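You operate a simulated robot arm through the tools that you are given. There is no shell and no other tool. Be economical: measure what you need, move in short steps, check, and stop when the job is done.

The job below is to be done with a simulated robot arm. You get a single attempt, and the scene is never put back.

JOB
Free the orange block with the green key and put it away.
Fine: turn the silver and the gold latch to FREE with the key and stand the key back in its holder before you lift the block; it goes on the spares tray.

Only the result counts: the job must be done as asked and must still hold three seconds after the hand-in. Knocking over, shifting, dropping, spilling or breaking anything else fails it.

ROBOT AND FRAMES
A 7-joint arm with a two-finger parallel gripper, fixed in place. Base frame: the origin is at the foot of the arm, x ahead of it, y to its left, z up; the work surface is at about z = 800. Units: mm, rad, N and s.
With the tool pointing down near the work surface it reaches from about 240 to 680 mm from the base axis. Its first joint turns from -1.152 to 1.152 rad. Payload 2.4 kg.
Tool frame: the origin (TCP) lies between the finger pads and is the grasp point; the fingertips stand 30 mm ahead of it; z points along the fingers, y is the line along which they close. The gripper opens to 94 mm. The fingers are 28 mm wide and 10 mm thick; the gripper's body (50 by 96 mm) begins 55 mm behind the TCP.
Orientation is that of the tool frame in the base frame, as [roll, pitch, yaw] about the fixed x, y, z axes, in that order (R = Rz(yaw) Ry(pitch) Rx(roll)). With the fingers straight down and closing along the base's y, the tool's x points along the base's -x, its y along +y and its z along -z.

CONTROLS
- The arm moves only by the tool send_rows. Its argument "motion" is a list that holds one entry, the list of rows, each a list of 7 numbers: the turn, a rotation vector about the tool's x, y, z in rad, then the shift along the tool's x, y, z in mm, then the gripper command, from -1 (shut) to 1 (fully open), values between in proportion. In form: [[[wx, wy, wz, x, y, z, jaw], ...]]. A call has 1 to 12 rows; each row shifts and turns the commanded pose from where the row before left it, along the tool's axes as they then stand. Each row takes 0.2 s and may step no farther than 50 mm and 0.15 rad from the row before; otherwise, or with a gripper value out of range, the whole call is refused. Where a pose cannot be reached the arm comes as near as it can. A force on the tool above 70 N (or 10 N above the force at the start of the call, whichever is more), or a blocked arm, ends the call early, and 0.2 s more pass. The fingers move at their own pace (about 153 mm/s each) and stop on an object; they squeeze with about 23 N. The grip force told is the motor's: it shows also when the fingers shut on nothing. Time passes only in rows, and 0.2 s behind the last, so rows that do not move let the fingers close. It gives the time, the measured TCP pose, the force on the tool (base axes), the opening and the grip force at its end, in the units of the frame above (readings bear some noise), with the torque about the TCP (base axes, N m) and any sound that the robot's microphone picked up.
- Cameras (640 x 400 px; columns grow to the right, rows downward): "scene" is fixed at [38.3, 470.6, 1450.6]; the picture's right is [-0.77, -0.64, 0.00], its down [-0.33, 0.40, -0.85] and it looks along [0.55, -0.65, -0.52] (base axes); focal length 336 px, centre (320, 200). "wrist" rides on the gripper at [76, 14, -102] in the tool frame; the picture's right is [-0.18, 0.98, 0.00], its down [-0.75, -0.14, -0.64] and it looks along [-0.63, -0.12, 0.77] (tool axes); focal length 243 px, centre (320, 200). There is no depth. A picture from a camera that has moved, and an enlarged one, comes with that camera's place and axes in the base frame and with its lens.
- capture(camera): a new picture of that camera. No time passes.
- close_up(camera, box): a new picture of the part [left, top, right, bottom] of that camera's present view, enlarged. No time passes.
- sign_off(): hands the job in; it is judged then, once.

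Work in short steps. Places have to be worked out from the pictures, the camera data and where the tool is seen: move nearer, look again, correct. Check each grasp and each placing, and mend what went wrong. You have 120 turns and 76 pictures in all, those below and enlarged ones among them. Open the gripper and draw the arm clear of the work before you hand the job in, unless the task says otherwise; then end with one line.

The tools are called after "Request:" by a JSON object that holds its "method" and its "body". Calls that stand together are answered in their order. send_rows: Moves the arm, as the interface text tells. Its arguments: {"type":"object","properties":{"motion":{"type":"array","items":{"type":"array","items":{"type":"array","items":{"type":"number"}}}}},"required":["motion"]} The other tools are called the same way: capture (camera) takes a picture; close_up (camera, box) takes an enlarged picture of a part of a camera's view; sign_off () hands the job in.

At the start:

```text
t: 0.0
tool_pos: [427.4, 56.3, 1136.8]
tcp_rot: [-3.14, 0.002, -3.141]
wrist_force: [-0.1, 0.6, 0.4]
moment: [-0.04, -0.01, -0.01]
width: 94.2
gripper_force: 0.1
```

scene: 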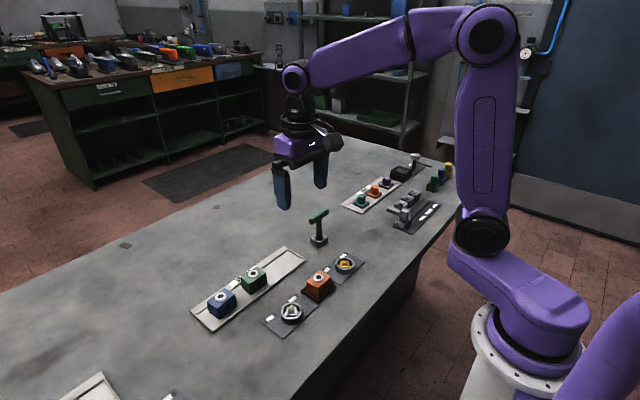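
wrist: 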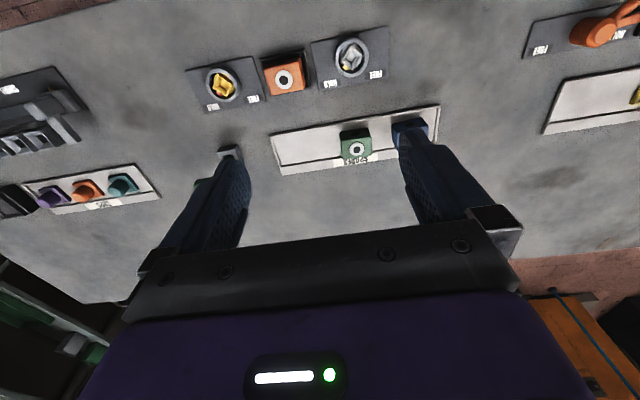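

The pictures show a gold and a silver latch on either side of an orange block, with the green key in its holder nearby. I'll enlarge these areas to read the labels.

Request:
{"method": "close_up", "body": {"camera": "scene", "box": [180, 200, 380, 340]}}

Request:
{"method": "close_up", "body": {"camera": "wrist", "box": [170, 20, 450, 195]}}

Request:
{"method": "close_up", "body": {"camera": "scene", "box": [320, 140, 470, 240]}}

```text
2.86 times, centred on (280, 270) of scene
camera zoom: at [38.3, 470.6, 1450.6], right [-0.77, -0.64, 0.0], down [-0.33, 0.4, -0.85], along [0.55, -0.65, -0.52], focal length 960 px, centre (434, 0)
```

zoom: 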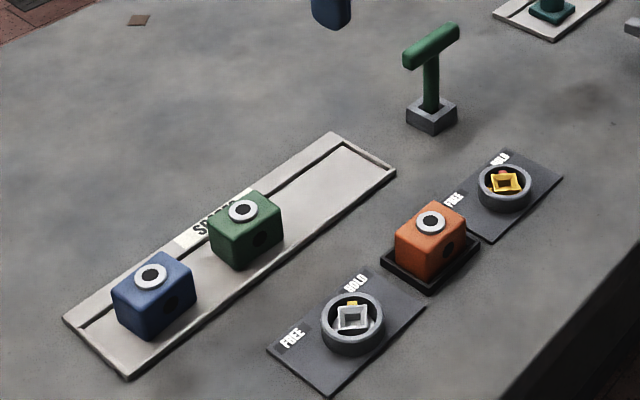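

```text
2.29 times, centred on (310, 108) of wrist
camera zoom: at [350.9, 70.7, 1238.5], right [0.18, 0.98, 0.0], down [0.75, -0.14, 0.64], along [0.63, -0.12, -0.77], focal length 555 px, centre (343, 411)
```

zoom: 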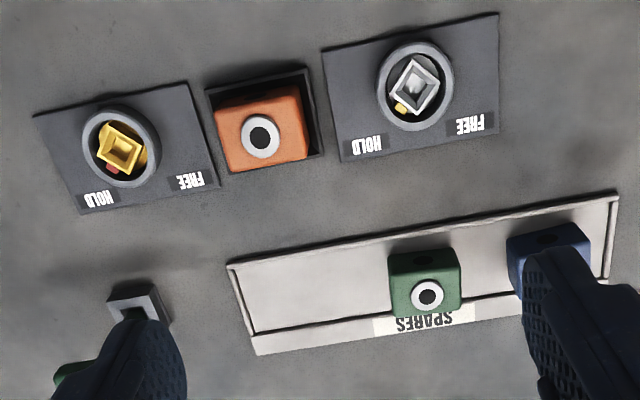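

```text
4.00 times, centred on (395, 190) of scene
camera zoom: at [38.3, 470.6, 1450.6], right [-0.77, -0.64, 0.0], down [-0.33, 0.4, -0.85], along [0.55, -0.65, -0.52], focal length 1343 px, centre (20, 240)
```

zoom: 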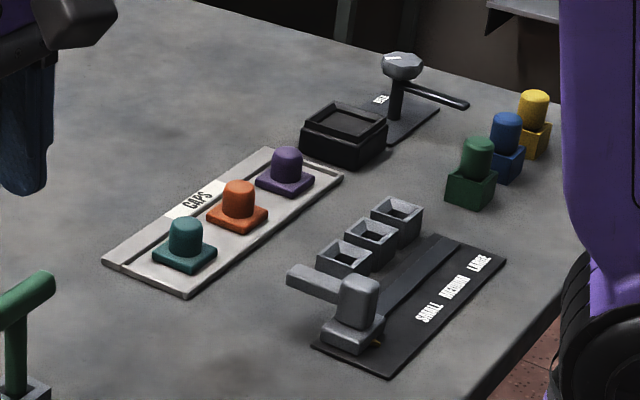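

The latches sit at about (432,-103) for gold and (430,106) for silver. The key is near (567,-150) with its handle at z≈898. I'll move over the gold latch for a closer look.

Request:
{"method": "send_rows", "body": {"motion": [[[0, 0, 0, 0, -40, 45, 1], [0, 0, 0, 0, -40, 45, 1], [0, 0, 0, 0, -40, 45, 1], [0, 0, 0, -5, -39, 45, 1], [0, 0, 0, 0, 0, 0, 1]]]}}

Request:
{"method": "capture", "body": {"camera": "wrist"}}

```text
refused: row 1 steps farther than a row can; nothing moved
```

```text
70 pictures are left
camera wrist: at [350.9, 70.7, 1238.5], right [0.18, 0.98, 0.0], down [0.75, -0.14, 0.64], along [0.63, -0.12, -0.77], focal length 243 px, centre (320, 200)
```

wrist: 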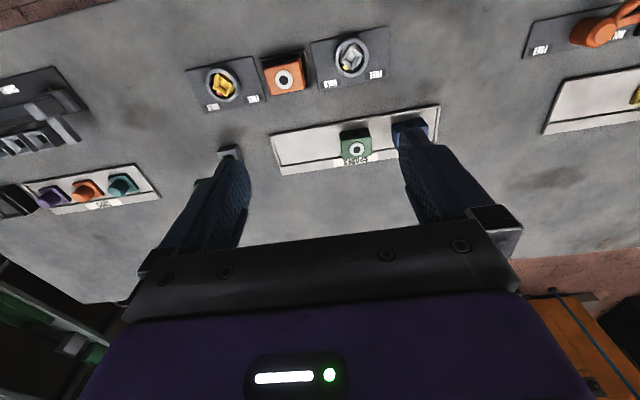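

The step was over the combined 50 mm limit, so I'll resend it in smaller steps.

Request:
{"method": "send_rows", "body": {"motion": [[[0, 0, 0, 0, -30, 36, 1], [0, 0, 0, 0, -30, 36, 1], [0, 0, 0, 0, -30, 36, 1], [0, 0, 0, 0, -30, 36, 1], [0, 0, 0, -3, -30, 36, 1], [0, 0, 0, -2, -9, 20, 1], [0, 0, 0, 0, 0, 0, 1]]]}}

Request:
{"method": "capture", "body": {"camera": "wrist"}}

```text
t: 1.6
tool_pos: [432.2, -100.7, 935.6]
tcp_rot: [3.14, 0.0, 3.14]
wrist_force: [-0.4, -0.7, 0.2]
moment: [-0.03, 0.03, 0.02]
width: 93.9
gripper_force: 0.1
```

```text
69 pictures are left
camera wrist: at [356.8, -87.2, 1038.0], right [0.18, 0.98, 0.0], down [0.75, -0.14, 0.64], along [0.63, -0.12, -0.77], focal length 243 px, centre (320, 200)
```

wrist: 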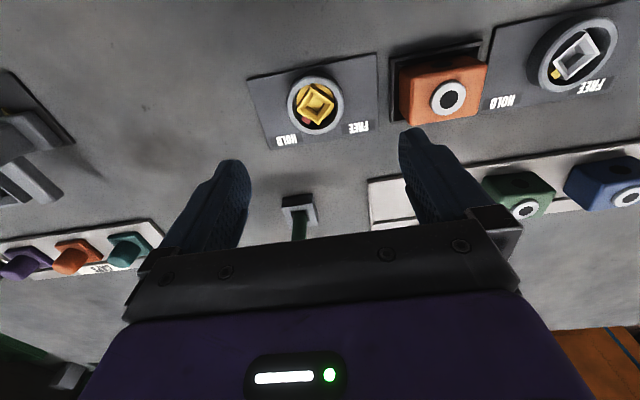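

Request:
{"method": "close_up", "body": {"camera": "wrist", "box": [240, 40, 400, 160]}}

Request:
{"method": "close_up", "body": {"camera": "wrist", "box": [480, 0, 640, 120]}}

Request:
{"method": "close_up", "body": {"camera": "scene", "box": [280, 195, 360, 255]}}

```text
3.33 times, centred on (320, 100) of wrist
camera zoom: at [356.8, -87.2, 1038.0], right [0.18, 0.98, 0.0], down [0.75, -0.14, 0.64], along [0.63, -0.12, -0.77], focal length 809 px, centre (320, 533)
```

zoom: 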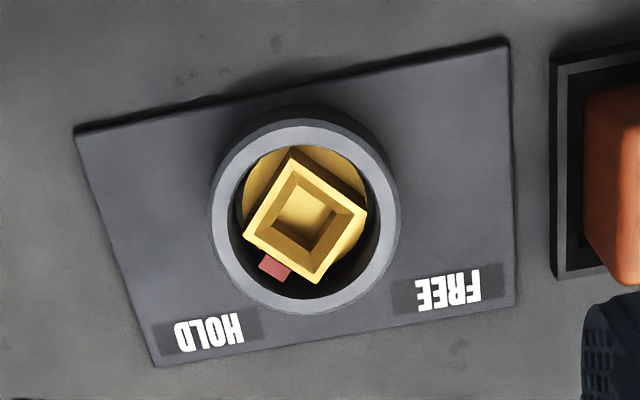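

```text
3.33 times, centred on (560, 60) of wrist
camera zoom: at [356.8, -87.2, 1038.0], right [0.18, 0.98, 0.0], down [0.75, -0.14, 0.64], along [0.63, -0.12, -0.77], focal length 809 px, centre (-480, 667)
```

zoom: 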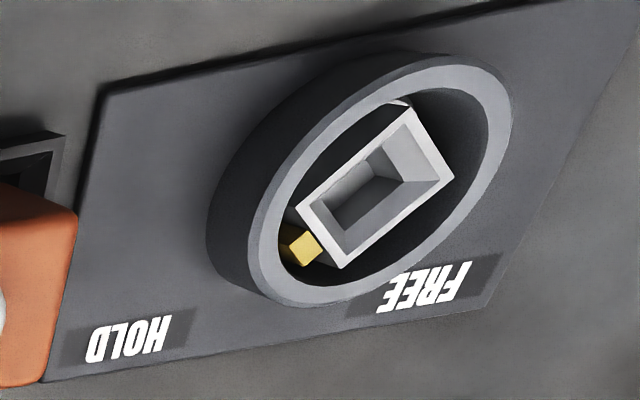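

```text
6.67 times, centred on (320, 225) of scene
camera zoom: at [38.4, 470.5, 1450.6], right [-0.77, -0.64, 0.0], down [-0.33, 0.4, -0.85], along [0.55, -0.65, -0.52], focal length 2239 px, centre (320, 33)
```

zoom: 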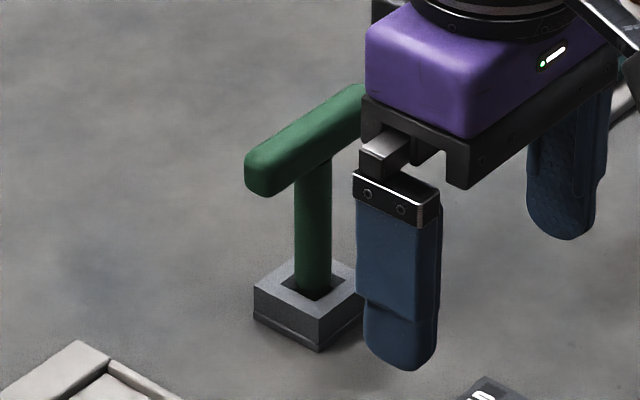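

Both sockets are squares turned 45° to the base axes. Each tab points at -45° (HOLD), and FREE is at +45°, so each needs a 90° counter-clockwise turn. I'll rise, go above the key and turn the tool -90° so it closes across the handle bar.

Request:
{"method": "send_rows", "body": {"motion": [[[0, 0, 0, 0, 0, -40, 1], [0, 0, 0, 0, 0, -35, 1], [0, 0, 0, -40, -15, 0, 1], [0, 0, 0, -40, -15, 0, 1], [0, 0, 0, -40, -15, 0, 1], [0, 0, 0, -14, -4, 0, 1], [0, 0, 0.1428, 0, 0, 0, 1], [0, 0, 0.1428, 0, 0, 0, 1], [0, 0, 0.1428, 0, 0, 0, 1], [0, 0, 0.1428, 0, 0, 0, 1], [0, 0, 0.1428, 0, 0, 0, 1], [0, 0, 0.1428, 0, 0, 0, 1]]]}}

Request:
{"method": "send_rows", "body": {"motion": [[[0, 0, 0.1428, 0, 0, 0, 1], [0, 0, 0.1428, 0, 0, 0, 1], [0, 0, 0.1428, 0, 0, 0, 1], [0, 0, 0.1428, 0, 0, 0, 1], [0, 0, 0.1428, 0, 0, 0, 1], [0, 0, 0, 0, 0, 0, 1]]]}}

Request:
{"method": "capture", "body": {"camera": "wrist"}}

```text
t: 4.2
tool_pos: [567.6, -150.7, 1011.3]
tcp_rot: [3.141, -0.001, 2.281]
wrist_force: [0.8, -0.2, -0.1]
moment: [0.02, 0.01, 0.0]
width: 94.1
gripper_force: 0.0
```

```text
t: 5.6
tool_pos: [566.4, -151.0, 1012.1]
tcp_rot: [-3.141, -0.001, 1.569]
wrist_force: [0.2, 0.0, -0.4]
moment: [0.0, -0.01, 0.01]
width: 93.9
gripper_force: 0.1
```

```text
65 pictures are left
camera wrist: at [581.4, -75.7, 1113.9], right [0.98, -0.19, 0.0], down [-0.14, -0.75, 0.64], along [-0.12, -0.63, -0.77], focal length 243 px, centre (320, 200)
```

wrist: 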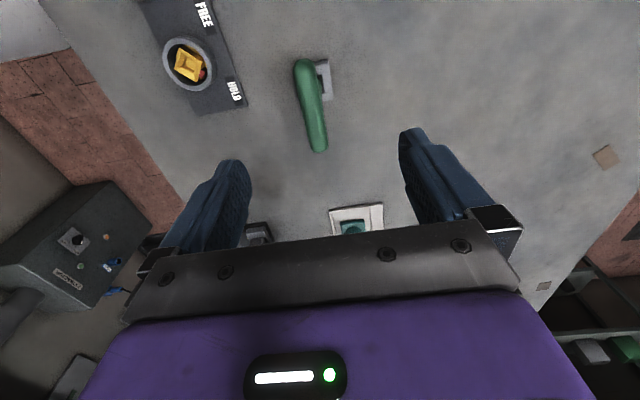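

The bar lies along y at x≈560, centred near y≈-149. I'll go partway down with a small correction and look again.

Request:
{"method": "send_rows", "body": {"motion": [[[0, 0, 0, 0, -6, 25, 1], [0, 0, 0, 0, 0, 27, 1], [0, 0, 0, 0, 0, 0, 1]]]}}

Request:
{"method": "close_up", "body": {"camera": "wrist", "box": [240, 40, 432, 160]}}

Request:
{"method": "close_up", "body": {"camera": "scene", "box": [272, 180, 368, 250]}}

```text
t: 6.4
tool_pos: [562.5, -151.8, 959.1]
tcp_rot: [3.141, 0.0, 1.571]
wrist_force: [-0.6, -0.4, -0.6]
moment: [0.02, -0.01, -0.04]
width: 93.9
gripper_force: 0.2
```

```text
3.33 times, centred on (336, 100) of wrist
camera zoom: at [576.2, -75.6, 1060.8], right [0.98, -0.18, 0.0], down [-0.14, -0.75, 0.64], along [-0.12, -0.63, -0.77], focal length 809 px, centre (267, 533)
```

zoom: 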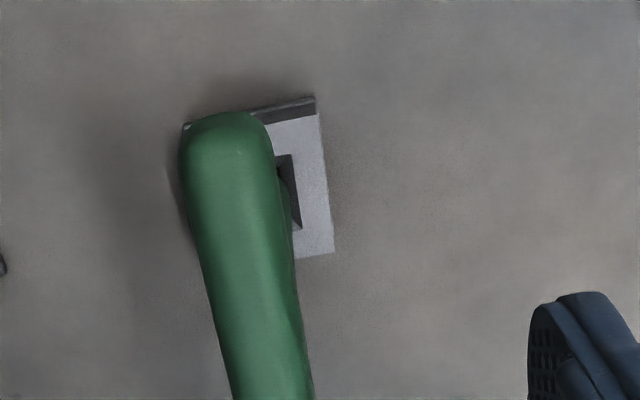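

```text
5.71 times, centred on (320, 215) of scene
camera zoom: at [38.4, 470.6, 1450.6], right [-0.77, -0.64, 0.0], down [-0.33, 0.4, -0.85], along [0.55, -0.65, -0.52], focal length 1919 px, centre (320, 114)
```

zoom: 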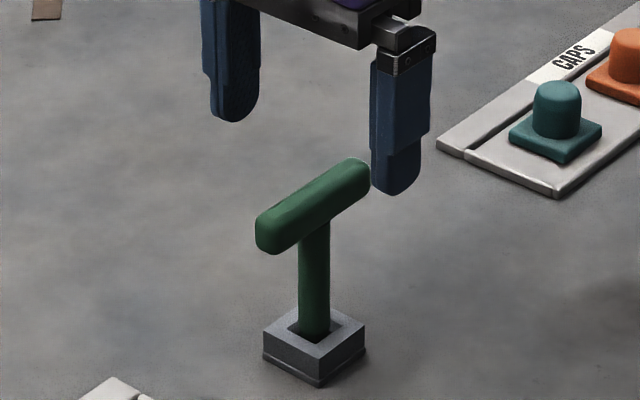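

The bar centre is about (560,-148.5), z≈900, and is 16 mm wide. I'll correct the position, go down and close.

Request:
{"method": "send_rows", "body": {"motion": [[[0, 0, 0, 3.2, -2.8, 20, 1], [0, 0, 0, 0, 0, 20, 1], [0, 0, 0, 0, 0, 20, 1], [0, 0, 0, 0, 0, 0, 1]]]}}

Request:
{"method": "close_up", "body": {"camera": "scene", "box": [272, 180, 368, 250]}}

Request:
{"method": "capture", "body": {"camera": "wrist"}}

```text
t: 7.4
tool_pos: [557.1, -147.3, 900.8]
tcp_rot: [-3.14, -0.001, 1.572]
wrist_force: [0.2, -1.4, -0.2]
moment: [-0.02, -0.03, 0.02]
width: 94.0
gripper_force: 0.1
```

```text
5.71 times, centred on (320, 215) of scene
camera zoom: at [38.3, 470.6, 1450.6], right [-0.77, -0.64, 0.0], down [-0.33, 0.4, -0.85], along [0.55, -0.65, -0.52], focal length 1919 px, centre (320, 114)
```

zoom: 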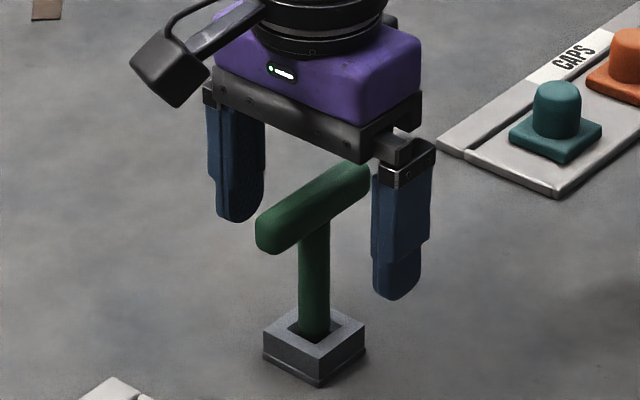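

```text
61 pictures are left
camera wrist: at [571.0, -71.6, 1002.3], right [0.98, -0.18, 0.0], down [-0.14, -0.75, 0.64], along [-0.12, -0.63, -0.77], focal length 243 px, centre (320, 200)
```

wrist: 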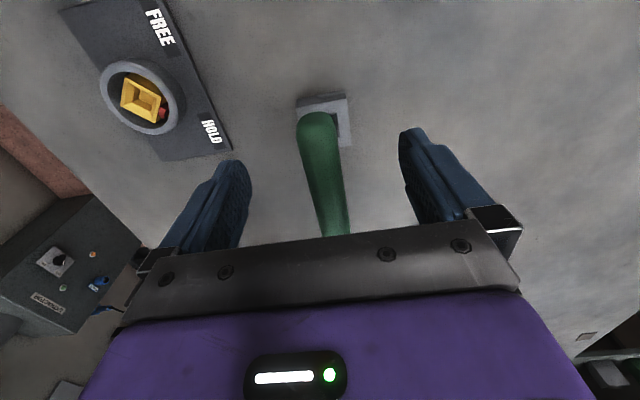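

The bar sits about 4 mm to the +x side of the finger centre. I'll shift by that much and close.

Request:
{"method": "send_rows", "body": {"motion": [[[0, 0, 0, 0, 4, 0, 1], [0, 0, 0, 0, 0, 0, -0.3], [0, 0, 0, 0, 0, 0, -0.7], [0, 0, 0, 0, 0, 0, -1], [0, 0, 0, 0, 0, 0, -1]]]}}

Request:
{"method": "capture", "body": {"camera": "wrist"}}

```text
t: 8.6
tool_pos: [560.8, -148.9, 901.8]
tcp_rot: [3.14, 0.0, 1.571]
wrist_force: [1.0, -0.8, 1.2]
moment: [-0.04, -0.03, -0.01]
width: 22.0
gripper_force: 22.9
```

```text
60 pictures are left
camera wrist: at [575.5, -72.6, 1002.7], right [0.98, -0.18, 0.0], down [-0.14, -0.75, 0.64], along [-0.12, -0.63, -0.77], focal length 243 px, centre (320, 200)
```

wrist: 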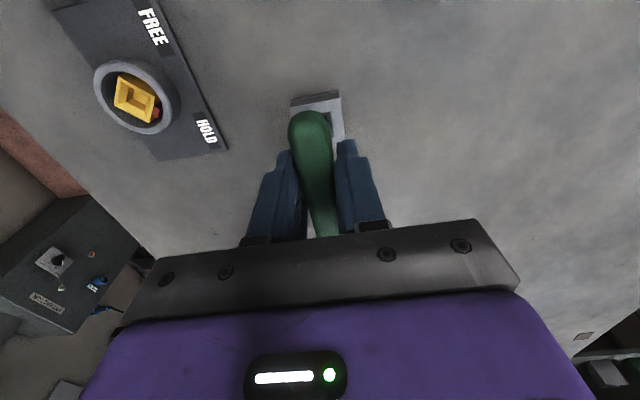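

The bar is gripped at a width of 22 mm. Now I'll lift straight up.

Request:
{"method": "send_rows", "body": {"motion": [[[0, 0, 0, 0, 0, -10, -1], [0, 0, 0, 0, 0, -20, -1], [0, 0, 0, 0, 0, -30, -1], [0, 0, 0, 0, 0, -20, -1], [0, 0, 0, 0, 0, 0, -1]]]}}

Request:
{"method": "close_up", "body": {"camera": "scene", "box": [260, 150, 380, 250]}}

Request:
{"method": "capture", "body": {"camera": "wrist"}}

```text
t: 9.8
tool_pos: [561.4, -149.1, 980.3]
tcp_rot: [-3.14, 0.001, 1.571]
wrist_force: [0.4, 0.2, -1.9]
moment: [-0.01, 0.01, 0.02]
width: 22.0
gripper_force: 22.0
```

```text
4.00 times, centred on (320, 200) of scene
camera zoom: at [38.4, 470.5, 1450.6], right [-0.77, -0.64, 0.0], down [-0.33, 0.4, -0.85], along [0.55, -0.65, -0.52], focal length 1343 px, centre (320, 200)
```

zoom: 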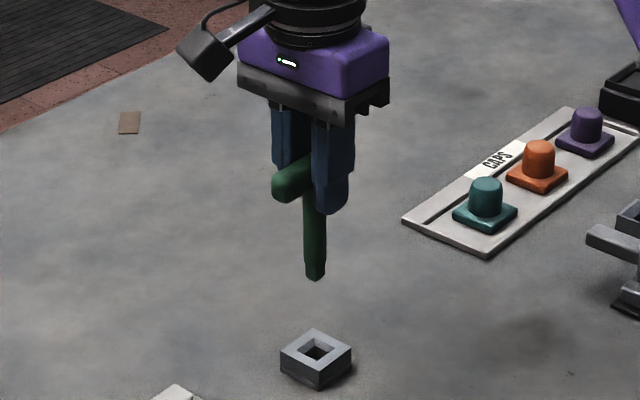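

```text
58 pictures are left
camera wrist: at [575.9, -72.7, 1082.0], right [0.98, -0.18, 0.0], down [-0.14, -0.75, 0.64], along [-0.12, -0.63, -0.77], focal length 243 px, centre (320, 200)
```

wrist: 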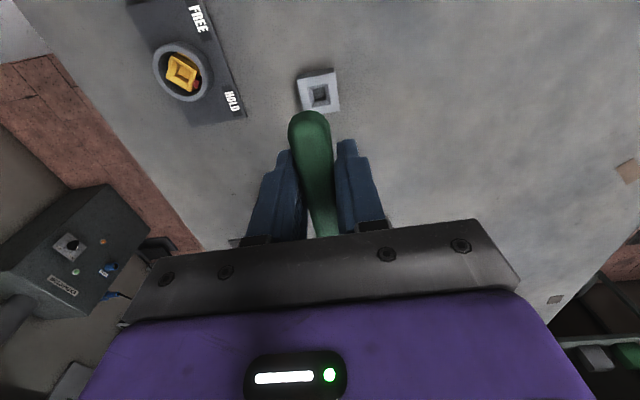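

The key is in hand. I'll enlarge the bit and holder to check the bit's orientation and length.

Request:
{"method": "close_up", "body": {"camera": "scene", "box": [296, 180, 344, 225]}}

Request:
{"method": "close_up", "body": {"camera": "scene", "box": [300, 225, 340, 252]}}

Request:
{"method": "close_up", "body": {"camera": "wrist", "box": [270, 50, 370, 120]}}

```text
8.89 times, centred on (320, 202) of scene
camera zoom: at [38.4, 470.5, 1450.6], right [-0.77, -0.64, 0.0], down [-0.33, 0.4, -0.85], along [0.55, -0.65, -0.52], focal length 2985 px, centre (320, 178)
```

zoom: 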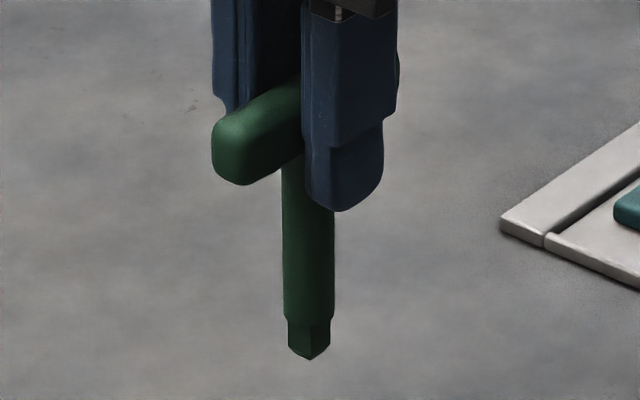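

```text
14.81 times, centred on (320, 238) of scene
camera zoom: at [38.4, 470.5, 1450.6], right [-0.77, -0.64, 0.0], down [-0.33, 0.4, -0.85], along [0.55, -0.65, -0.52], focal length 4975 px, centre (320, -370)
```

zoom: 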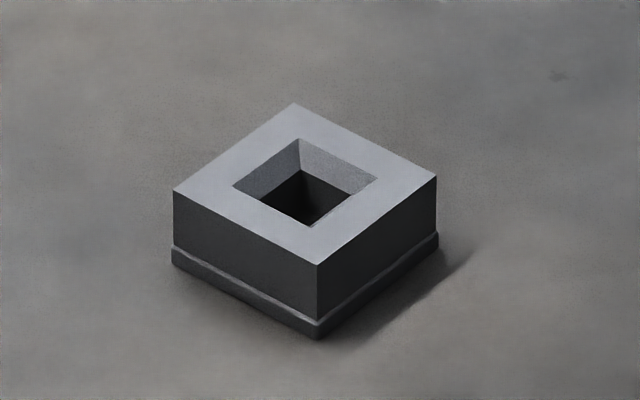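

```text
5.71 times, centred on (320, 85) of wrist
camera zoom: at [575.9, -72.7, 1082.0], right [0.98, -0.18, 0.0], down [-0.14, -0.75, 0.64], along [-0.12, -0.63, -0.77], focal length 1386 px, centre (320, 857)
```

zoom: 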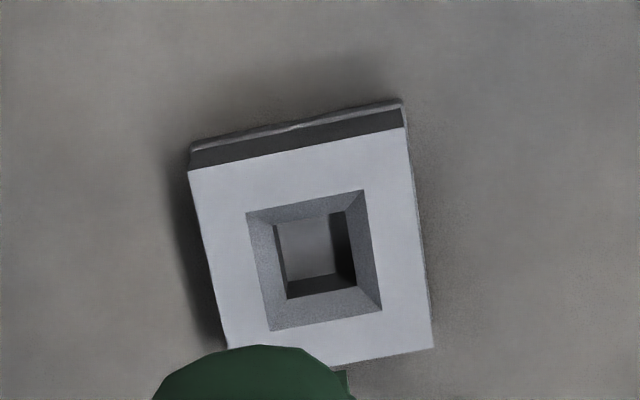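

The bit is square and lines up with the handle, so the tool needs to be at yaw -45° for insertion. I'll move above the gold latch and turn +45°.

Request:
{"method": "send_rows", "body": {"motion": [[[0, 0, 0, 14.5, -44.2, 0, -1], [0, 0, 0, 14.5, -44.2, 0, -1], [0, 0, 0, 14.5, -44.2, 0, -1], [0, 0, -0.1309, 0, 0, 0, -1], [0, 0, -0.1309, 0, 0, 0, -1], [0, 0, -0.1309, 0, 0, 0, -1], [0, 0, -0.1309, 0, 0, 0, -1], [0, 0, -0.1309, 0, 0, 0, -1], [0, 0, -0.1309, 0, 0, 0, -1], [0, 0, 0, 0, 0, 0, -1]]]}}

Request:
{"method": "capture", "body": {"camera": "wrist"}}

Request:
{"method": "close_up", "body": {"camera": "wrist", "box": [270, 40, 370, 120]}}

Request:
{"method": "close_up", "body": {"camera": "scene", "box": [300, 200, 390, 290]}}

```text
t: 12.0
tool_pos: [427.7, -103.7, 980.7]
tcp_rot: [-3.14, 0.0, 2.358]
wrist_force: [1.1, -0.1, -2.1]
moment: [0.03, 0.02, -0.03]
width: 22.2
gripper_force: 22.8
```

```text
54 pictures are left
camera wrist: at [384.5, -41.0, 1081.9], right [0.82, 0.57, 0.0], down [0.43, -0.63, 0.64], along [0.36, -0.53, -0.77], focal length 243 px, centre (320, 200)
```

wrist: 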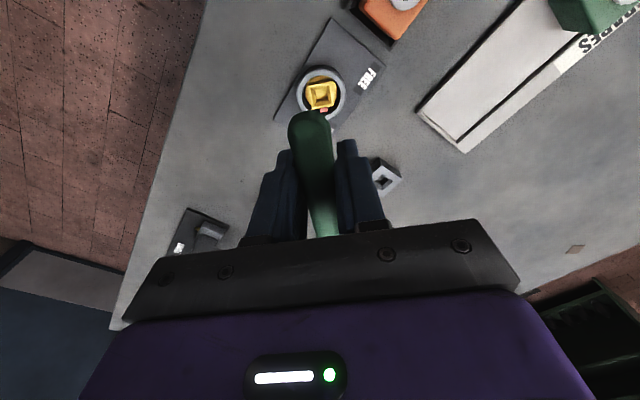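

```text
5.00 times, centred on (320, 80) of wrist
camera zoom: at [384.5, -41.0, 1081.9], right [0.82, 0.57, 0.0], down [0.43, -0.63, 0.64], along [0.36, -0.53, -0.77], focal length 1213 px, centre (320, 800)
```

zoom: 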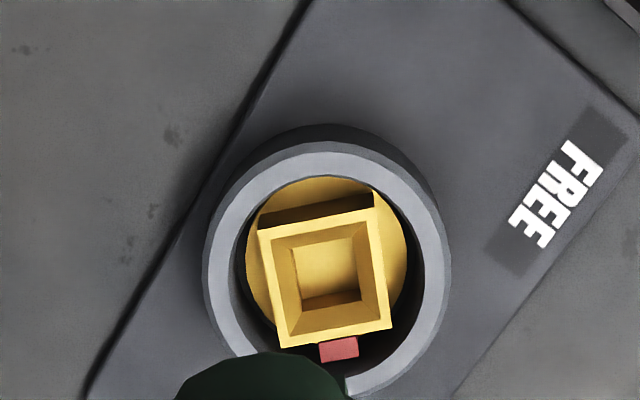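

```text
4.44 times, centred on (345, 245) of scene
camera zoom: at [38.4, 470.5, 1450.6], right [-0.77, -0.64, 0.0], down [-0.33, 0.4, -0.85], along [0.55, -0.65, -0.52], focal length 1493 px, centre (209, 0)
```

zoom: 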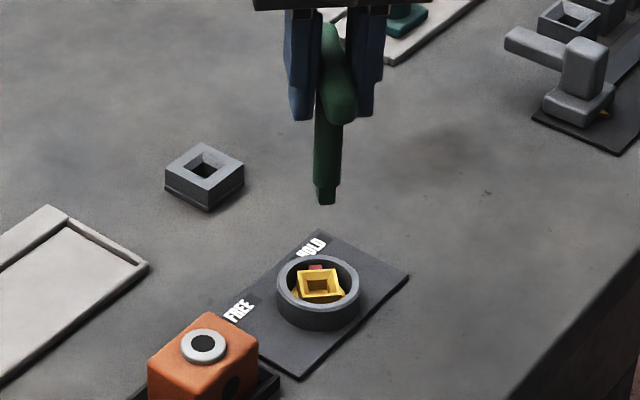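

The socket is within about 2 mm of the tool axis, in line with it, and the edges are aligned. I'll shift +1.7 mm along tool y and go down until just above the socket.

Request:
{"method": "send_rows", "body": {"motion": [[[0, 0, 0, -0.7, 1.7, 20, -1], [0, 0, 0, 0, 0, 20, -1], [0, 0, 0, 0, 0, 14, -1], [0, 0, 0, 0, 0, 0, -1]]]}}

Request:
{"method": "close_up", "body": {"camera": "scene", "box": [315, 225, 375, 285]}}

```text
t: 13.0
tool_pos: [428.1, -104.9, 925.5]
tcp_rot: [-3.14, 0.001, 2.355]
wrist_force: [-0.7, 1.5, -1.6]
moment: [-0.02, 0.02, 0.0]
width: 22.0
gripper_force: 22.8
```

```text
6.67 times, centred on (345, 255) of scene
camera zoom: at [38.4, 470.5, 1450.6], right [-0.77, -0.64, 0.0], down [-0.33, 0.4, -0.85], along [0.55, -0.65, -0.52], focal length 2239 px, centre (153, -167)
```

zoom: 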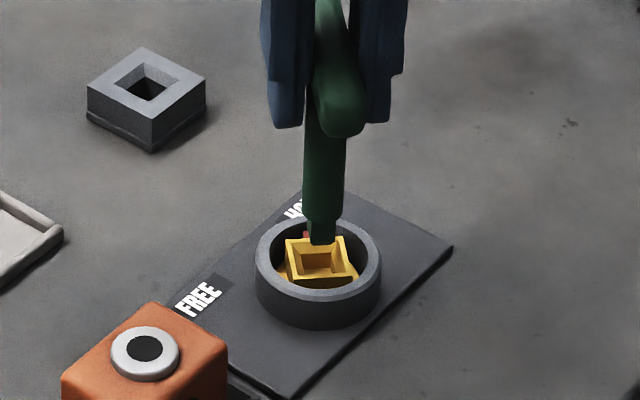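

The tip looks centred just above the socket. I'll go down in small steps and watch the force.

Request:
{"method": "send_rows", "body": {"motion": [[[0, 0, 0, 0, 0, 4, -1], [0, 0, 0, 0, 0, 4, -1], [0, 0, 0, 0, 0, 4, -1], [0, 0, 0, 0, 0, 0, -1]]]}}

Request:
{"method": "close_up", "body": {"camera": "scene", "box": [315, 225, 375, 285]}}

```text
t: 14.0
tool_pos: [429.8, -104.2, 913.2]
tcp_rot: [-3.14, 0.0, 2.356]
wrist_force: [0.2, -1.2, -1.5]
moment: [-0.02, -0.06, -0.02]
width: 22.2
gripper_force: 23.0
```

```text
6.67 times, centred on (345, 255) of scene
camera zoom: at [38.4, 470.5, 1450.6], right [-0.77, -0.64, 0.0], down [-0.33, 0.4, -0.85], along [0.55, -0.65, -0.52], focal length 2239 px, centre (153, -167)
```

zoom: 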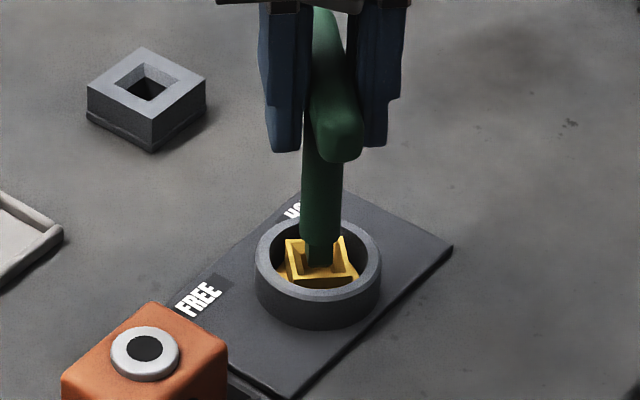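

The bit is inside the socket mouth with no contact force. I'll continue down in 2 mm steps.

Request:
{"method": "send_rows", "body": {"motion": [[[0, 0, 0, 0, 0, 2, -1], [0, 0, 0, 0, 0, 2, -1], [0, 0, 0, 0, 0, 2, -1], [0, 0, 0, 0, 0, 0, -1]]]}}

Request:
{"method": "close_up", "body": {"camera": "scene", "box": [315, 225, 375, 285]}}

```text
t: 15.0
tool_pos: [430.4, -103.5, 908.2]
tcp_rot: [3.14, 0.0, 2.357]
wrist_force: [-0.1, 0.2, -1.5]
moment: [0.02, 0.04, -0.03]
width: 22.1
gripper_force: 22.4
```

```text
6.67 times, centred on (345, 255) of scene
camera zoom: at [38.4, 470.5, 1450.6], right [-0.77, -0.64, 0.0], down [-0.33, 0.4, -0.85], along [0.55, -0.65, -0.52], focal length 2239 px, centre (153, -167)
```

zoom: 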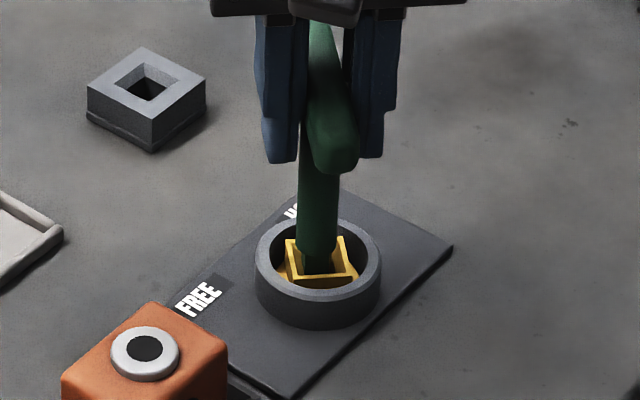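

The bit looks about 1.5 mm off centre along tool y. I'll nudge it back and keep going down.

Request:
{"method": "send_rows", "body": {"motion": [[[0, 0, 0, 0, -1.2, 0, -1], [0, 0, 0, 0, 0, 2, -1], [0, 0, 0, 0, 0, 2, -1], [0, 0, 0, 0, 0, 2, -1], [0, 0, 0, 0, 0, 0, -1]]]}}

Request:
{"method": "close_up", "body": {"camera": "scene", "box": [315, 225, 375, 285]}}

```text
t: 16.2
tool_pos: [429.4, -104.8, 901.9]
tcp_rot: [3.141, 0.003, 2.355]
wrist_force: [1.4, -1.7, 18.1]
moment: [-0.15, -0.12, -0.01]
width: 22.2
gripper_force: 23.5
```

```text
6.67 times, centred on (345, 255) of scene
camera zoom: at [38.1, 470.6, 1450.6], right [-0.77, -0.64, 0.0], down [-0.33, 0.4, -0.85], along [0.55, -0.65, -0.52], focal length 2239 px, centre (153, -167)
```

zoom: 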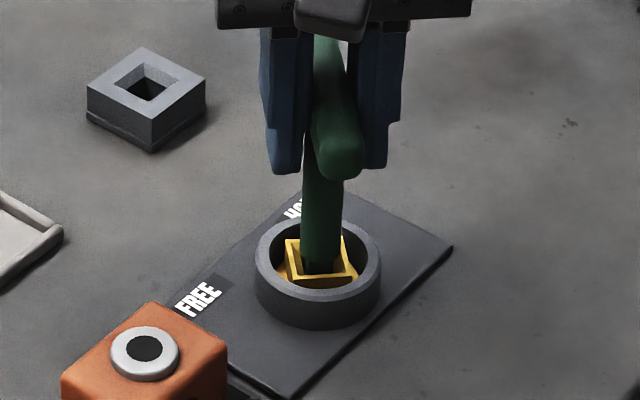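

Contact at 18 N with little side force suggests the bit is seated. I'll try a small counter-clockwise turn and read the torque.

Request:
{"method": "send_rows", "body": {"motion": [[[0, 0, -0.08, 0, 0, 0, -1], [0, 0, -0.08, 0, 0, 0, -1], [0, 0, 0, 0, 0, 0, -1]]]}}

Request:
{"method": "close_up", "body": {"camera": "scene", "box": [315, 225, 375, 285]}}

```text
t: 17.0
tool_pos: [428.7, -105.2, 901.4]
tcp_rot: [3.141, 0.001, 2.517]
wrist_force: [1.9, -2.8, 12.6]
moment: [-0.19, -0.25, 0.0]
width: 22.4
gripper_force: 22.6
```

```text
6.67 times, centred on (345, 255) of scene
camera zoom: at [38.2, 470.6, 1450.6], right [-0.77, -0.64, 0.0], down [-0.33, 0.4, -0.85], along [0.55, -0.65, -0.52], focal length 2239 px, centre (153, -167)
```

zoom: 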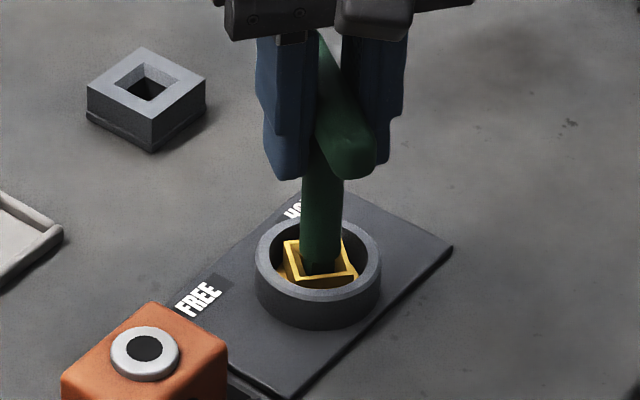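

The socket seems to follow the key. I'll turn further and check.

Request:
{"method": "send_rows", "body": {"motion": [[[0, 0, -0.1, 0, 0, 0, -1], [0, 0, -0.1, 0, 0, 0, -1], [0, 0, -0.1, 0, 0, 0, -1], [0, 0, -0.1, 0, 0, 0, -1], [0, 0, 0, 0, 0, 0, -1]]]}}

Request:
{"method": "close_up", "body": {"camera": "scene", "box": [315, 225, 375, 285]}}

```text
t: 18.2
tool_pos: [429.1, -105.0, 900.8]
tcp_rot: [-3.142, -0.001, 2.919]
wrist_force: [1.2, 0.8, -5.1]
moment: [-0.01, -0.17, -0.02]
width: 22.2
gripper_force: 23.5
```

```text
6.67 times, centred on (345, 255) of scene
camera zoom: at [38.5, 470.5, 1450.6], right [-0.77, -0.64, 0.0], down [-0.33, 0.4, -0.85], along [0.55, -0.65, -0.52], focal length 2239 px, centre (153, -167)
```

zoom: 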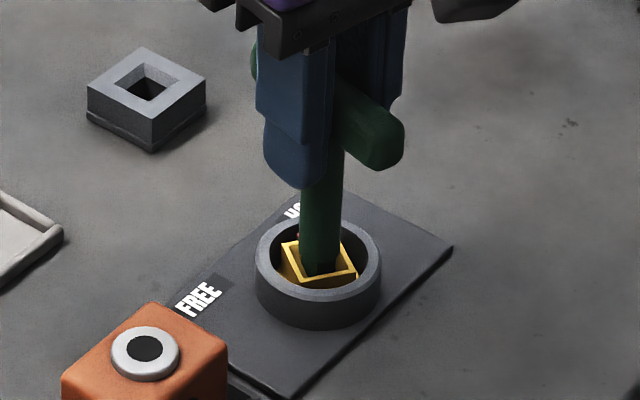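

The socket seems to have turned less than the key. I'll check with the wrist camera.

Request:
{"method": "close_up", "body": {"camera": "wrist", "box": [260, 40, 400, 160]}}

Request:
{"method": "close_up", "body": {"camera": "scene", "box": [330, 245, 360, 275]}}

```text
3.33 times, centred on (330, 100) of wrist
camera zoom: at [358.4, -74.4, 1003.6], right [0.4, 0.92, 0.0], down [0.7, -0.3, 0.64], along [0.59, -0.25, -0.77], focal length 809 px, centre (287, 533)
```

zoom: 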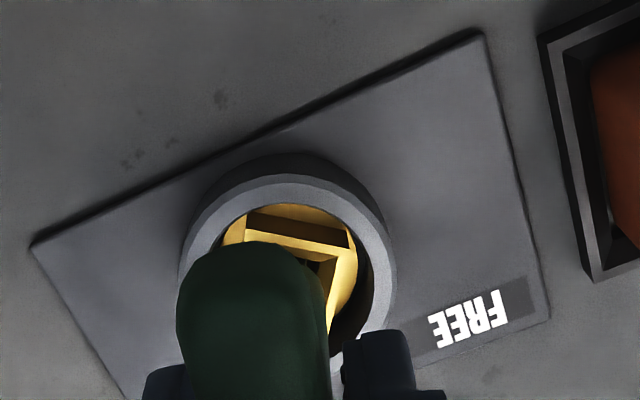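

```text
13.33 times, centred on (345, 260) of scene
camera zoom: at [38.5, 470.5, 1450.6], right [-0.77, -0.64, 0.0], down [-0.33, 0.4, -0.85], along [0.55, -0.65, -0.52], focal length 4478 px, centre (-13, -600)
```

zoom: 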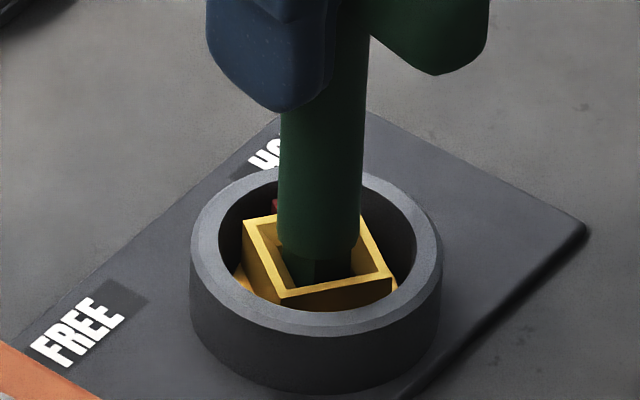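

The key lags in the socket by about 25°, which fits a loose 10 mm bit in a 13 mm bore. I'll keep turning and see whether the socket follows.

Request:
{"method": "send_rows", "body": {"motion": [[[0, 0, -0.1, 0, 0, 0, -1], [0, 0, -0.1, 0, 0, 0, -1], [0, 0, -0.1, 0, 0, 0, -1], [0, 0, 0, 0, 0, 0, -1]]]}}

Request:
{"method": "close_up", "body": {"camera": "scene", "box": [330, 245, 360, 275]}}

Request:
{"method": "close_up", "body": {"camera": "wrist", "box": [260, 40, 400, 160]}}

```text
t: 19.2
tool_pos: [429.2, -105.4, 902.7]
tcp_rot: [3.14, 0.0, -3.065]
wrist_force: [3.1, -1.0, -9.1]
moment: [-0.07, -0.22, -0.01]
width: 22.1
gripper_force: 23.0
```

```text
13.33 times, centred on (345, 260) of scene
camera zoom: at [38.5, 470.5, 1450.6], right [-0.77, -0.64, 0.0], down [-0.33, 0.4, -0.85], along [0.55, -0.65, -0.52], focal length 4478 px, centre (-13, -600)
```

zoom: 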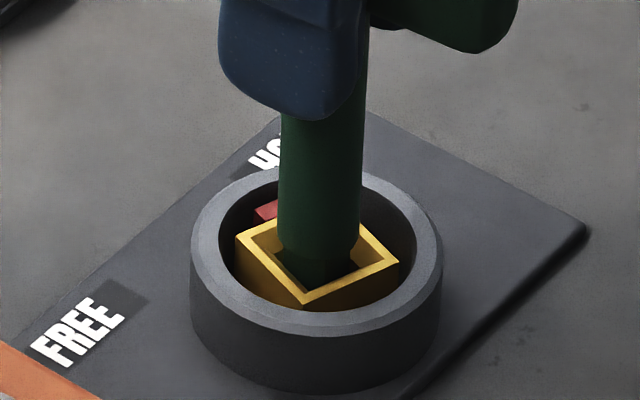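

```text
3.33 times, centred on (330, 100) of wrist
camera zoom: at [352.2, -96.9, 1003.7], right [0.11, 0.99, 0.0], down [0.76, -0.08, 0.64], along [0.64, -0.07, -0.77], focal length 809 px, centre (287, 533)
```

zoom: 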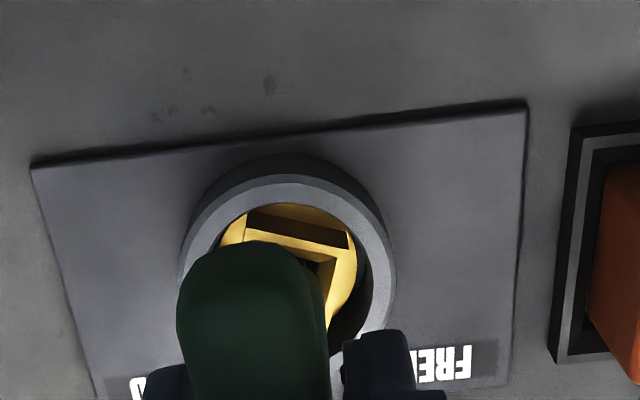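

The socket now follows with a steady lag. I'll keep turning.

Request:
{"method": "send_rows", "body": {"motion": [[[0, 0, -0.1, 0, 0, 0, -1], [0, 0, -0.1, 0, 0, 0, -1], [0, 0, -0.1, 0, 0, 0, -1], [0, 0, -0.1, 0, 0, 0, -1], [0, 0, -0.1, 0, 0, 0, -1], [0, 0, -0.1, 0, 0, 0, -1], [0, 0, -0.1, 0, 0, 0, -1], [0, 0, 0, 0, 0, 0, -1]]]}}

Request:
{"method": "close_up", "body": {"camera": "scene", "box": [330, 245, 360, 275]}}

```text
t: 21.0
tool_pos: [428.8, -104.0, 901.8]
tcp_rot: [3.139, 0.0, -2.365]
wrist_force: [-4.1, -6.5, 1.5]
moment: [-0.53, 0.36, -0.03]
width: 22.3
gripper_force: 22.9
```

```text
13.33 times, centred on (345, 260) of scene
camera zoom: at [38.2, 470.4, 1450.7], right [-0.77, -0.64, 0.0], down [-0.33, 0.4, -0.85], along [0.55, -0.65, -0.52], focal length 4478 px, centre (-13, -600)
```

zoom: 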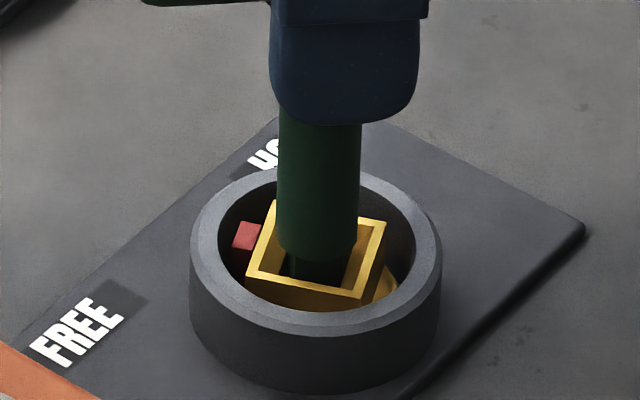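

The tab is about two thirds of the way to FREE. I'll turn another 0.4 rad and look.

Request:
{"method": "send_rows", "body": {"motion": [[[0, 0, -0.1, 0, 0, 0, -1], [0, 0, -0.1, 0, 0, 0, -1], [0, 0, -0.1, 0, 0, 0, -1], [0, 0, -0.1, 0, 0, 0, -1], [0, 0, 0, 0, 0, 0, -1]]]}}

Request:
{"method": "close_up", "body": {"camera": "scene", "box": [330, 245, 360, 275]}}

Request:
{"method": "capture", "body": {"camera": "wrist"}}

```text
t: 22.2
tool_pos: [428.6, -104.3, 902.5]
tcp_rot: [-3.141, 0.001, -1.965]
wrist_force: [-0.9, -4.8, -6.1]
moment: [-0.39, 0.06, -0.06]
width: 22.1
gripper_force: 23.4
```

```text
13.33 times, centred on (345, 260) of scene
camera zoom: at [38.4, 470.4, 1450.7], right [-0.77, -0.64, 0.0], down [-0.33, 0.4, -0.85], along [0.55, -0.65, -0.52], focal length 4478 px, centre (-13, -600)
```

zoom: 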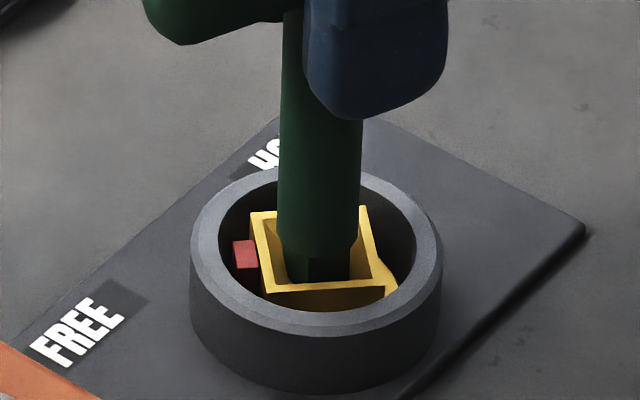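

```text
39 pictures are left
camera wrist: at [387.1, -169.6, 1004.5], right [-0.84, 0.55, 0.0], down [0.42, 0.64, 0.64], along [0.35, 0.54, -0.77], focal length 243 px, centre (320, 200)
```

wrist: 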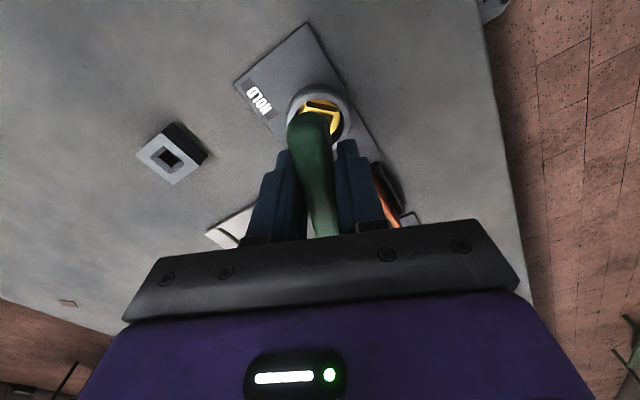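

The socket needs about 10° more, judging by its starting edge slope. I'll turn it in small steps.

Request:
{"method": "send_rows", "body": {"motion": [[[0, 0, -0.06, 0, 0, 0, -1], [0, 0, -0.06, 0, 0, 0, -1], [0, 0, -0.06, 0, 0, 0, -1], [0, 0, 0, 0, 0, 0, -1]]]}}

Request:
{"method": "close_up", "body": {"camera": "scene", "box": [330, 245, 360, 275]}}

```text
t: 23.2
tool_pos: [429.4, -103.5, 902.3]
tcp_rot: [-3.138, 0.002, -1.784]
wrist_force: [1.6, 1.9, 10.1]
moment: [0.36, -0.15, -0.47]
width: 23.4
gripper_force: 23.1
```

```text
13.33 times, centred on (345, 260) of scene
camera zoom: at [38.2, 470.6, 1450.6], right [-0.77, -0.64, 0.0], down [-0.33, 0.4, -0.85], along [0.55, -0.65, -0.52], focal length 4478 px, centre (-13, -600)
```

zoom: 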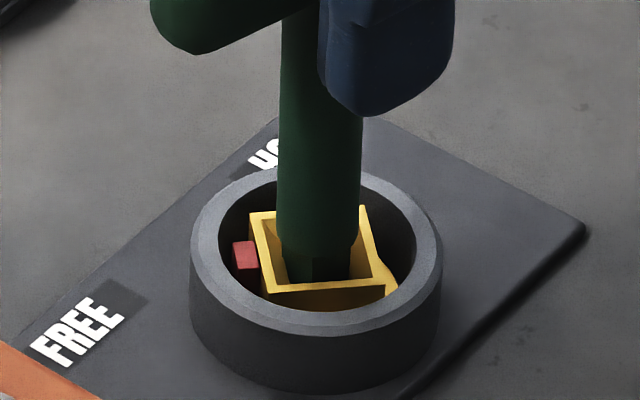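

The torque rose to 0.47 N·m and the socket stopped moving, so gold is at its FREE stop. I'll back the key to the middle of its play and withdraw it.

Request:
{"method": "send_rows", "body": {"motion": [[[0, 0, 0.1, 0, 0, 0, -1], [0, 0, 0.1, 0, 0, 0, -1], [0, 0, 0.1, 0, 0, 0, -1], [0, 0, 0.1, 0, 0, 0, -1], [0, 0, 0.1, 0, 0, 0, -1], [0, 0, 0.071, 0, 0, 0, -1], [0, 0, 0, 0, 0, -10, -1], [0, 0, 0, 0, 0, -20, -1], [0, 0, 0, 0, 0, -30, -1], [0, 0, 0, 0, 0, -30, -1], [0, 0, 0, 0, 0, 0, -1]]]}}

Request:
{"method": "capture", "body": {"camera": "wrist"}}

Request:
{"method": "close_up", "body": {"camera": "scene", "box": [315, 190, 395, 280]}}

```text
t: 25.6
tool_pos: [429.9, -102.2, 990.1]
tcp_rot: [-3.141, 0.001, -2.358]
wrist_force: [0.0, -0.6, -2.1]
moment: [0.03, 0.01, -0.01]
width: 22.2
gripper_force: 23.0
```

```text
37 pictures are left
camera wrist: at [366.6, -146.2, 1092.5], right [-0.56, 0.83, 0.0], down [0.63, 0.43, 0.64], along [0.53, 0.36, -0.77], focal length 243 px, centre (320, 200)
```

wrist: 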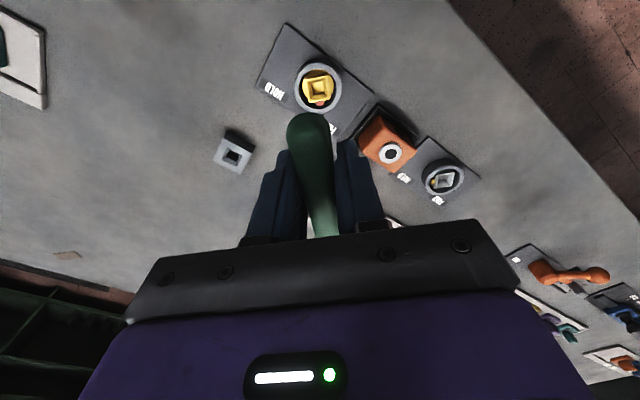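

```text
4.44 times, centred on (355, 235) of scene
camera zoom: at [38.4, 470.6, 1450.6], right [-0.77, -0.64, 0.0], down [-0.33, 0.4, -0.85], along [0.55, -0.65, -0.52], focal length 1493 px, centre (164, 44)
```

zoom: 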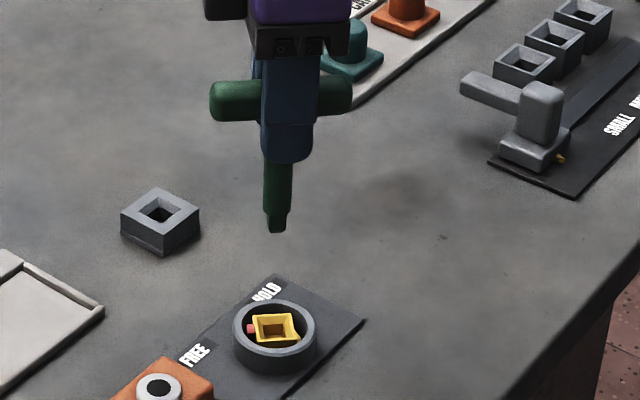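

Request:
{"method": "close_up", "body": {"camera": "wrist", "box": [270, 40, 370, 120]}}

```text
5.00 times, centred on (320, 80) of wrist
camera zoom: at [366.6, -146.2, 1092.5], right [-0.56, 0.83, 0.0], down [0.63, 0.43, 0.64], along [0.53, 0.36, -0.77], focal length 1213 px, centre (320, 800)
```

zoom: 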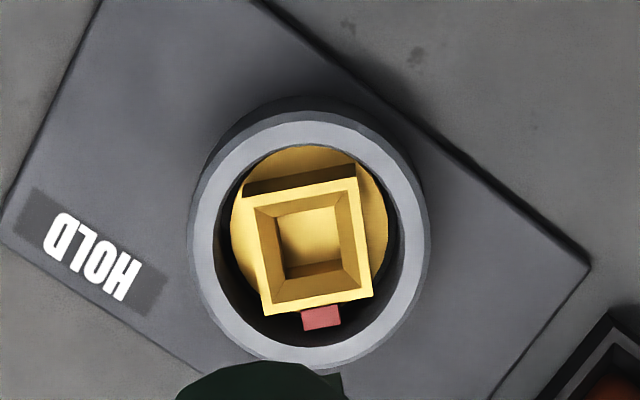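

Gold is at FREE. Next I'll move 210 mm in +y to the silver latch and turn back to the insertion yaw.

Request:
{"method": "send_rows", "body": {"motion": [[[0, 0, 0, -29.56, 29.84, 0, -1], [0, 0, 0, -29.56, 29.84, 0, -1], [0, 0, 0, -29.56, 29.84, 0, -1], [0, 0, 0, -29.56, 29.84, 0, -1], [0, 0, 0, -29.56, 29.84, 0, -1], [0, 0, 0.15, 0, 0, 0, -1], [0, 0, 0.15, 0, 0, 0, -1], [0, 0, 0.15, 0, 0, 0, -1], [0, 0, 0.15, 0, 0, 0, -1], [0, 0, 0.15, 0, 0, 0, -1], [0, 0, 0.15, 0, 0, 0, -1], [0, 0, 0.15, 0, 0, 0, -1]]]}}

Request:
{"method": "send_rows", "body": {"motion": [[[0, 0, 0.15, 0, 0, 4, -1], [0, 0, 0.15, 0, 0, 4, -1], [0, 0, 0.15, 0, 0, 4, -1], [0, 0, 0.071, 0, 0, 0, -1], [0, 0, 0, 0, 0, 0, -1]]]}}

Request:
{"method": "close_up", "body": {"camera": "wrist", "box": [270, 40, 370, 120]}}

```text
t: 28.2
tool_pos: [428.5, 105.3, 991.4]
tcp_rot: [3.142, -0.001, 2.873]
wrist_force: [-0.1, 0.0, -1.2]
moment: [0.02, 0.0, -0.01]
width: 22.1
gripper_force: 23.4
```

```text
t: 29.4
tool_pos: [429.2, 105.7, 980.4]
tcp_rot: [3.141, -0.001, 2.354]
wrist_force: [0.2, 0.4, -2.1]
moment: [0.01, -0.01, -0.01]
width: 22.2
gripper_force: 23.6
```

```text
5.00 times, centred on (320, 80) of wrist
camera zoom: at [384.8, 168.6, 1082.0], right [0.83, 0.56, 0.0], down [0.43, -0.63, 0.64], along [0.36, -0.53, -0.77], focal length 1213 px, centre (320, 800)
```

zoom: 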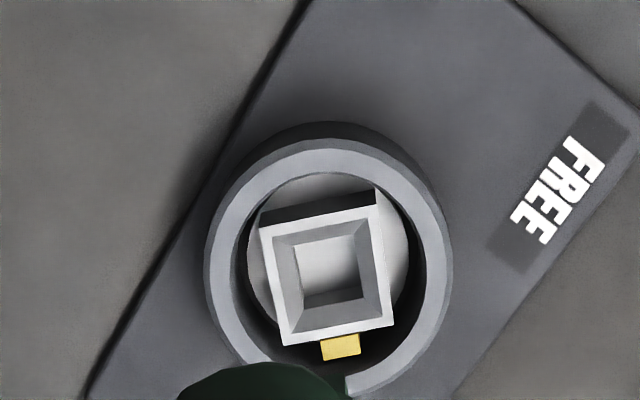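

The view is nearly identical to the one above gold. I'll apply the same small offset and go down to the same depth, slowing near the bottom.

Request:
{"method": "send_rows", "body": {"motion": [[[0, 0, 0, -0.9, 0.7, 20, -1], [0, 0, 0, 0, 0, 20, -1], [0, 0, 0, 0, 0, 16, -1], [0, 0, 0, 0, 0, 8, -1], [0, 0, 0, 0, 0, 4, -1], [0, 0, 0, 0, 0, 3, -1], [0, 0, 0, 0, 0, 3, -1], [0, 0, 0, 0, 0, 2, -1], [0, 0, 0, 0, 0, 1, -1], [0, 0, 0, 0, 0, 0, -1]]]}}

Request:
{"method": "close_up", "body": {"camera": "scene", "box": [265, 280, 315, 330]}}

```text
t: 31.6
tool_pos: [429.3, 104.0, 902.3]
tcp_rot: [-3.139, 0.0, 2.356]
wrist_force: [-0.3, -0.2, -2.5]
moment: [0.02, 0.0, 0.05]
width: 22.2
gripper_force: 23.0
```

```text
8.00 times, centred on (290, 305) of scene
camera zoom: at [38.4, 470.6, 1450.6], right [-0.77, -0.64, 0.0], down [-0.33, 0.4, -0.85], along [0.55, -0.65, -0.52], focal length 2687 px, centre (560, -640)
```

zoom: 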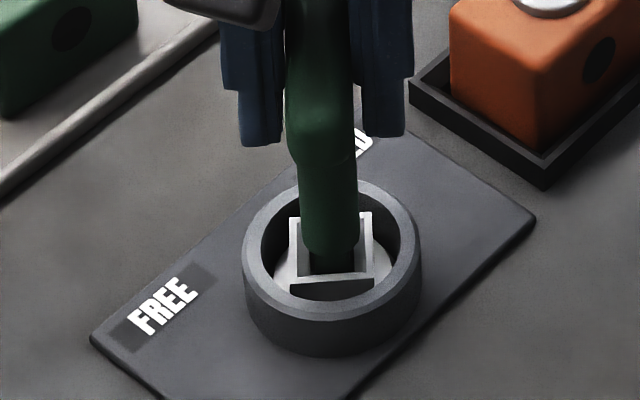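

The bit is in the socket with no contact yet. I'll go down a little more while watching the force.

Request:
{"method": "send_rows", "body": {"motion": [[[0, 0, 0, 0, 0, 1, -1], [0, 0, 0, 0, 0, 1, -1], [0, 0, 0, 0, 0, 0, -1]]]}}

```text
t: 32.4
tool_pos: [430.7, 105.1, 900.9]
tcp_rot: [3.14, 0.002, 2.355]
wrist_force: [-0.9, 0.9, -1.2]
moment: [-0.02, 0.02, -0.02]
width: 22.3
gripper_force: 23.3
```

Request:
{"method": "send_rows", "body": {"motion": [[[0, 0, 0, 0, 0, 1, -1], [0, 0, 0, 0, 0, 1, -1], [0, 0, 0, 0, 0, 0, -1]]]}}

```text
t: 33.2
tool_pos: [431.8, 105.9, 899.7]
tcp_rot: [3.14, 0.003, 2.354]
wrist_force: [0.1, -1.0, 17.6]
moment: [-0.17, -0.07, -0.04]
width: 21.9
gripper_force: 23.2
```

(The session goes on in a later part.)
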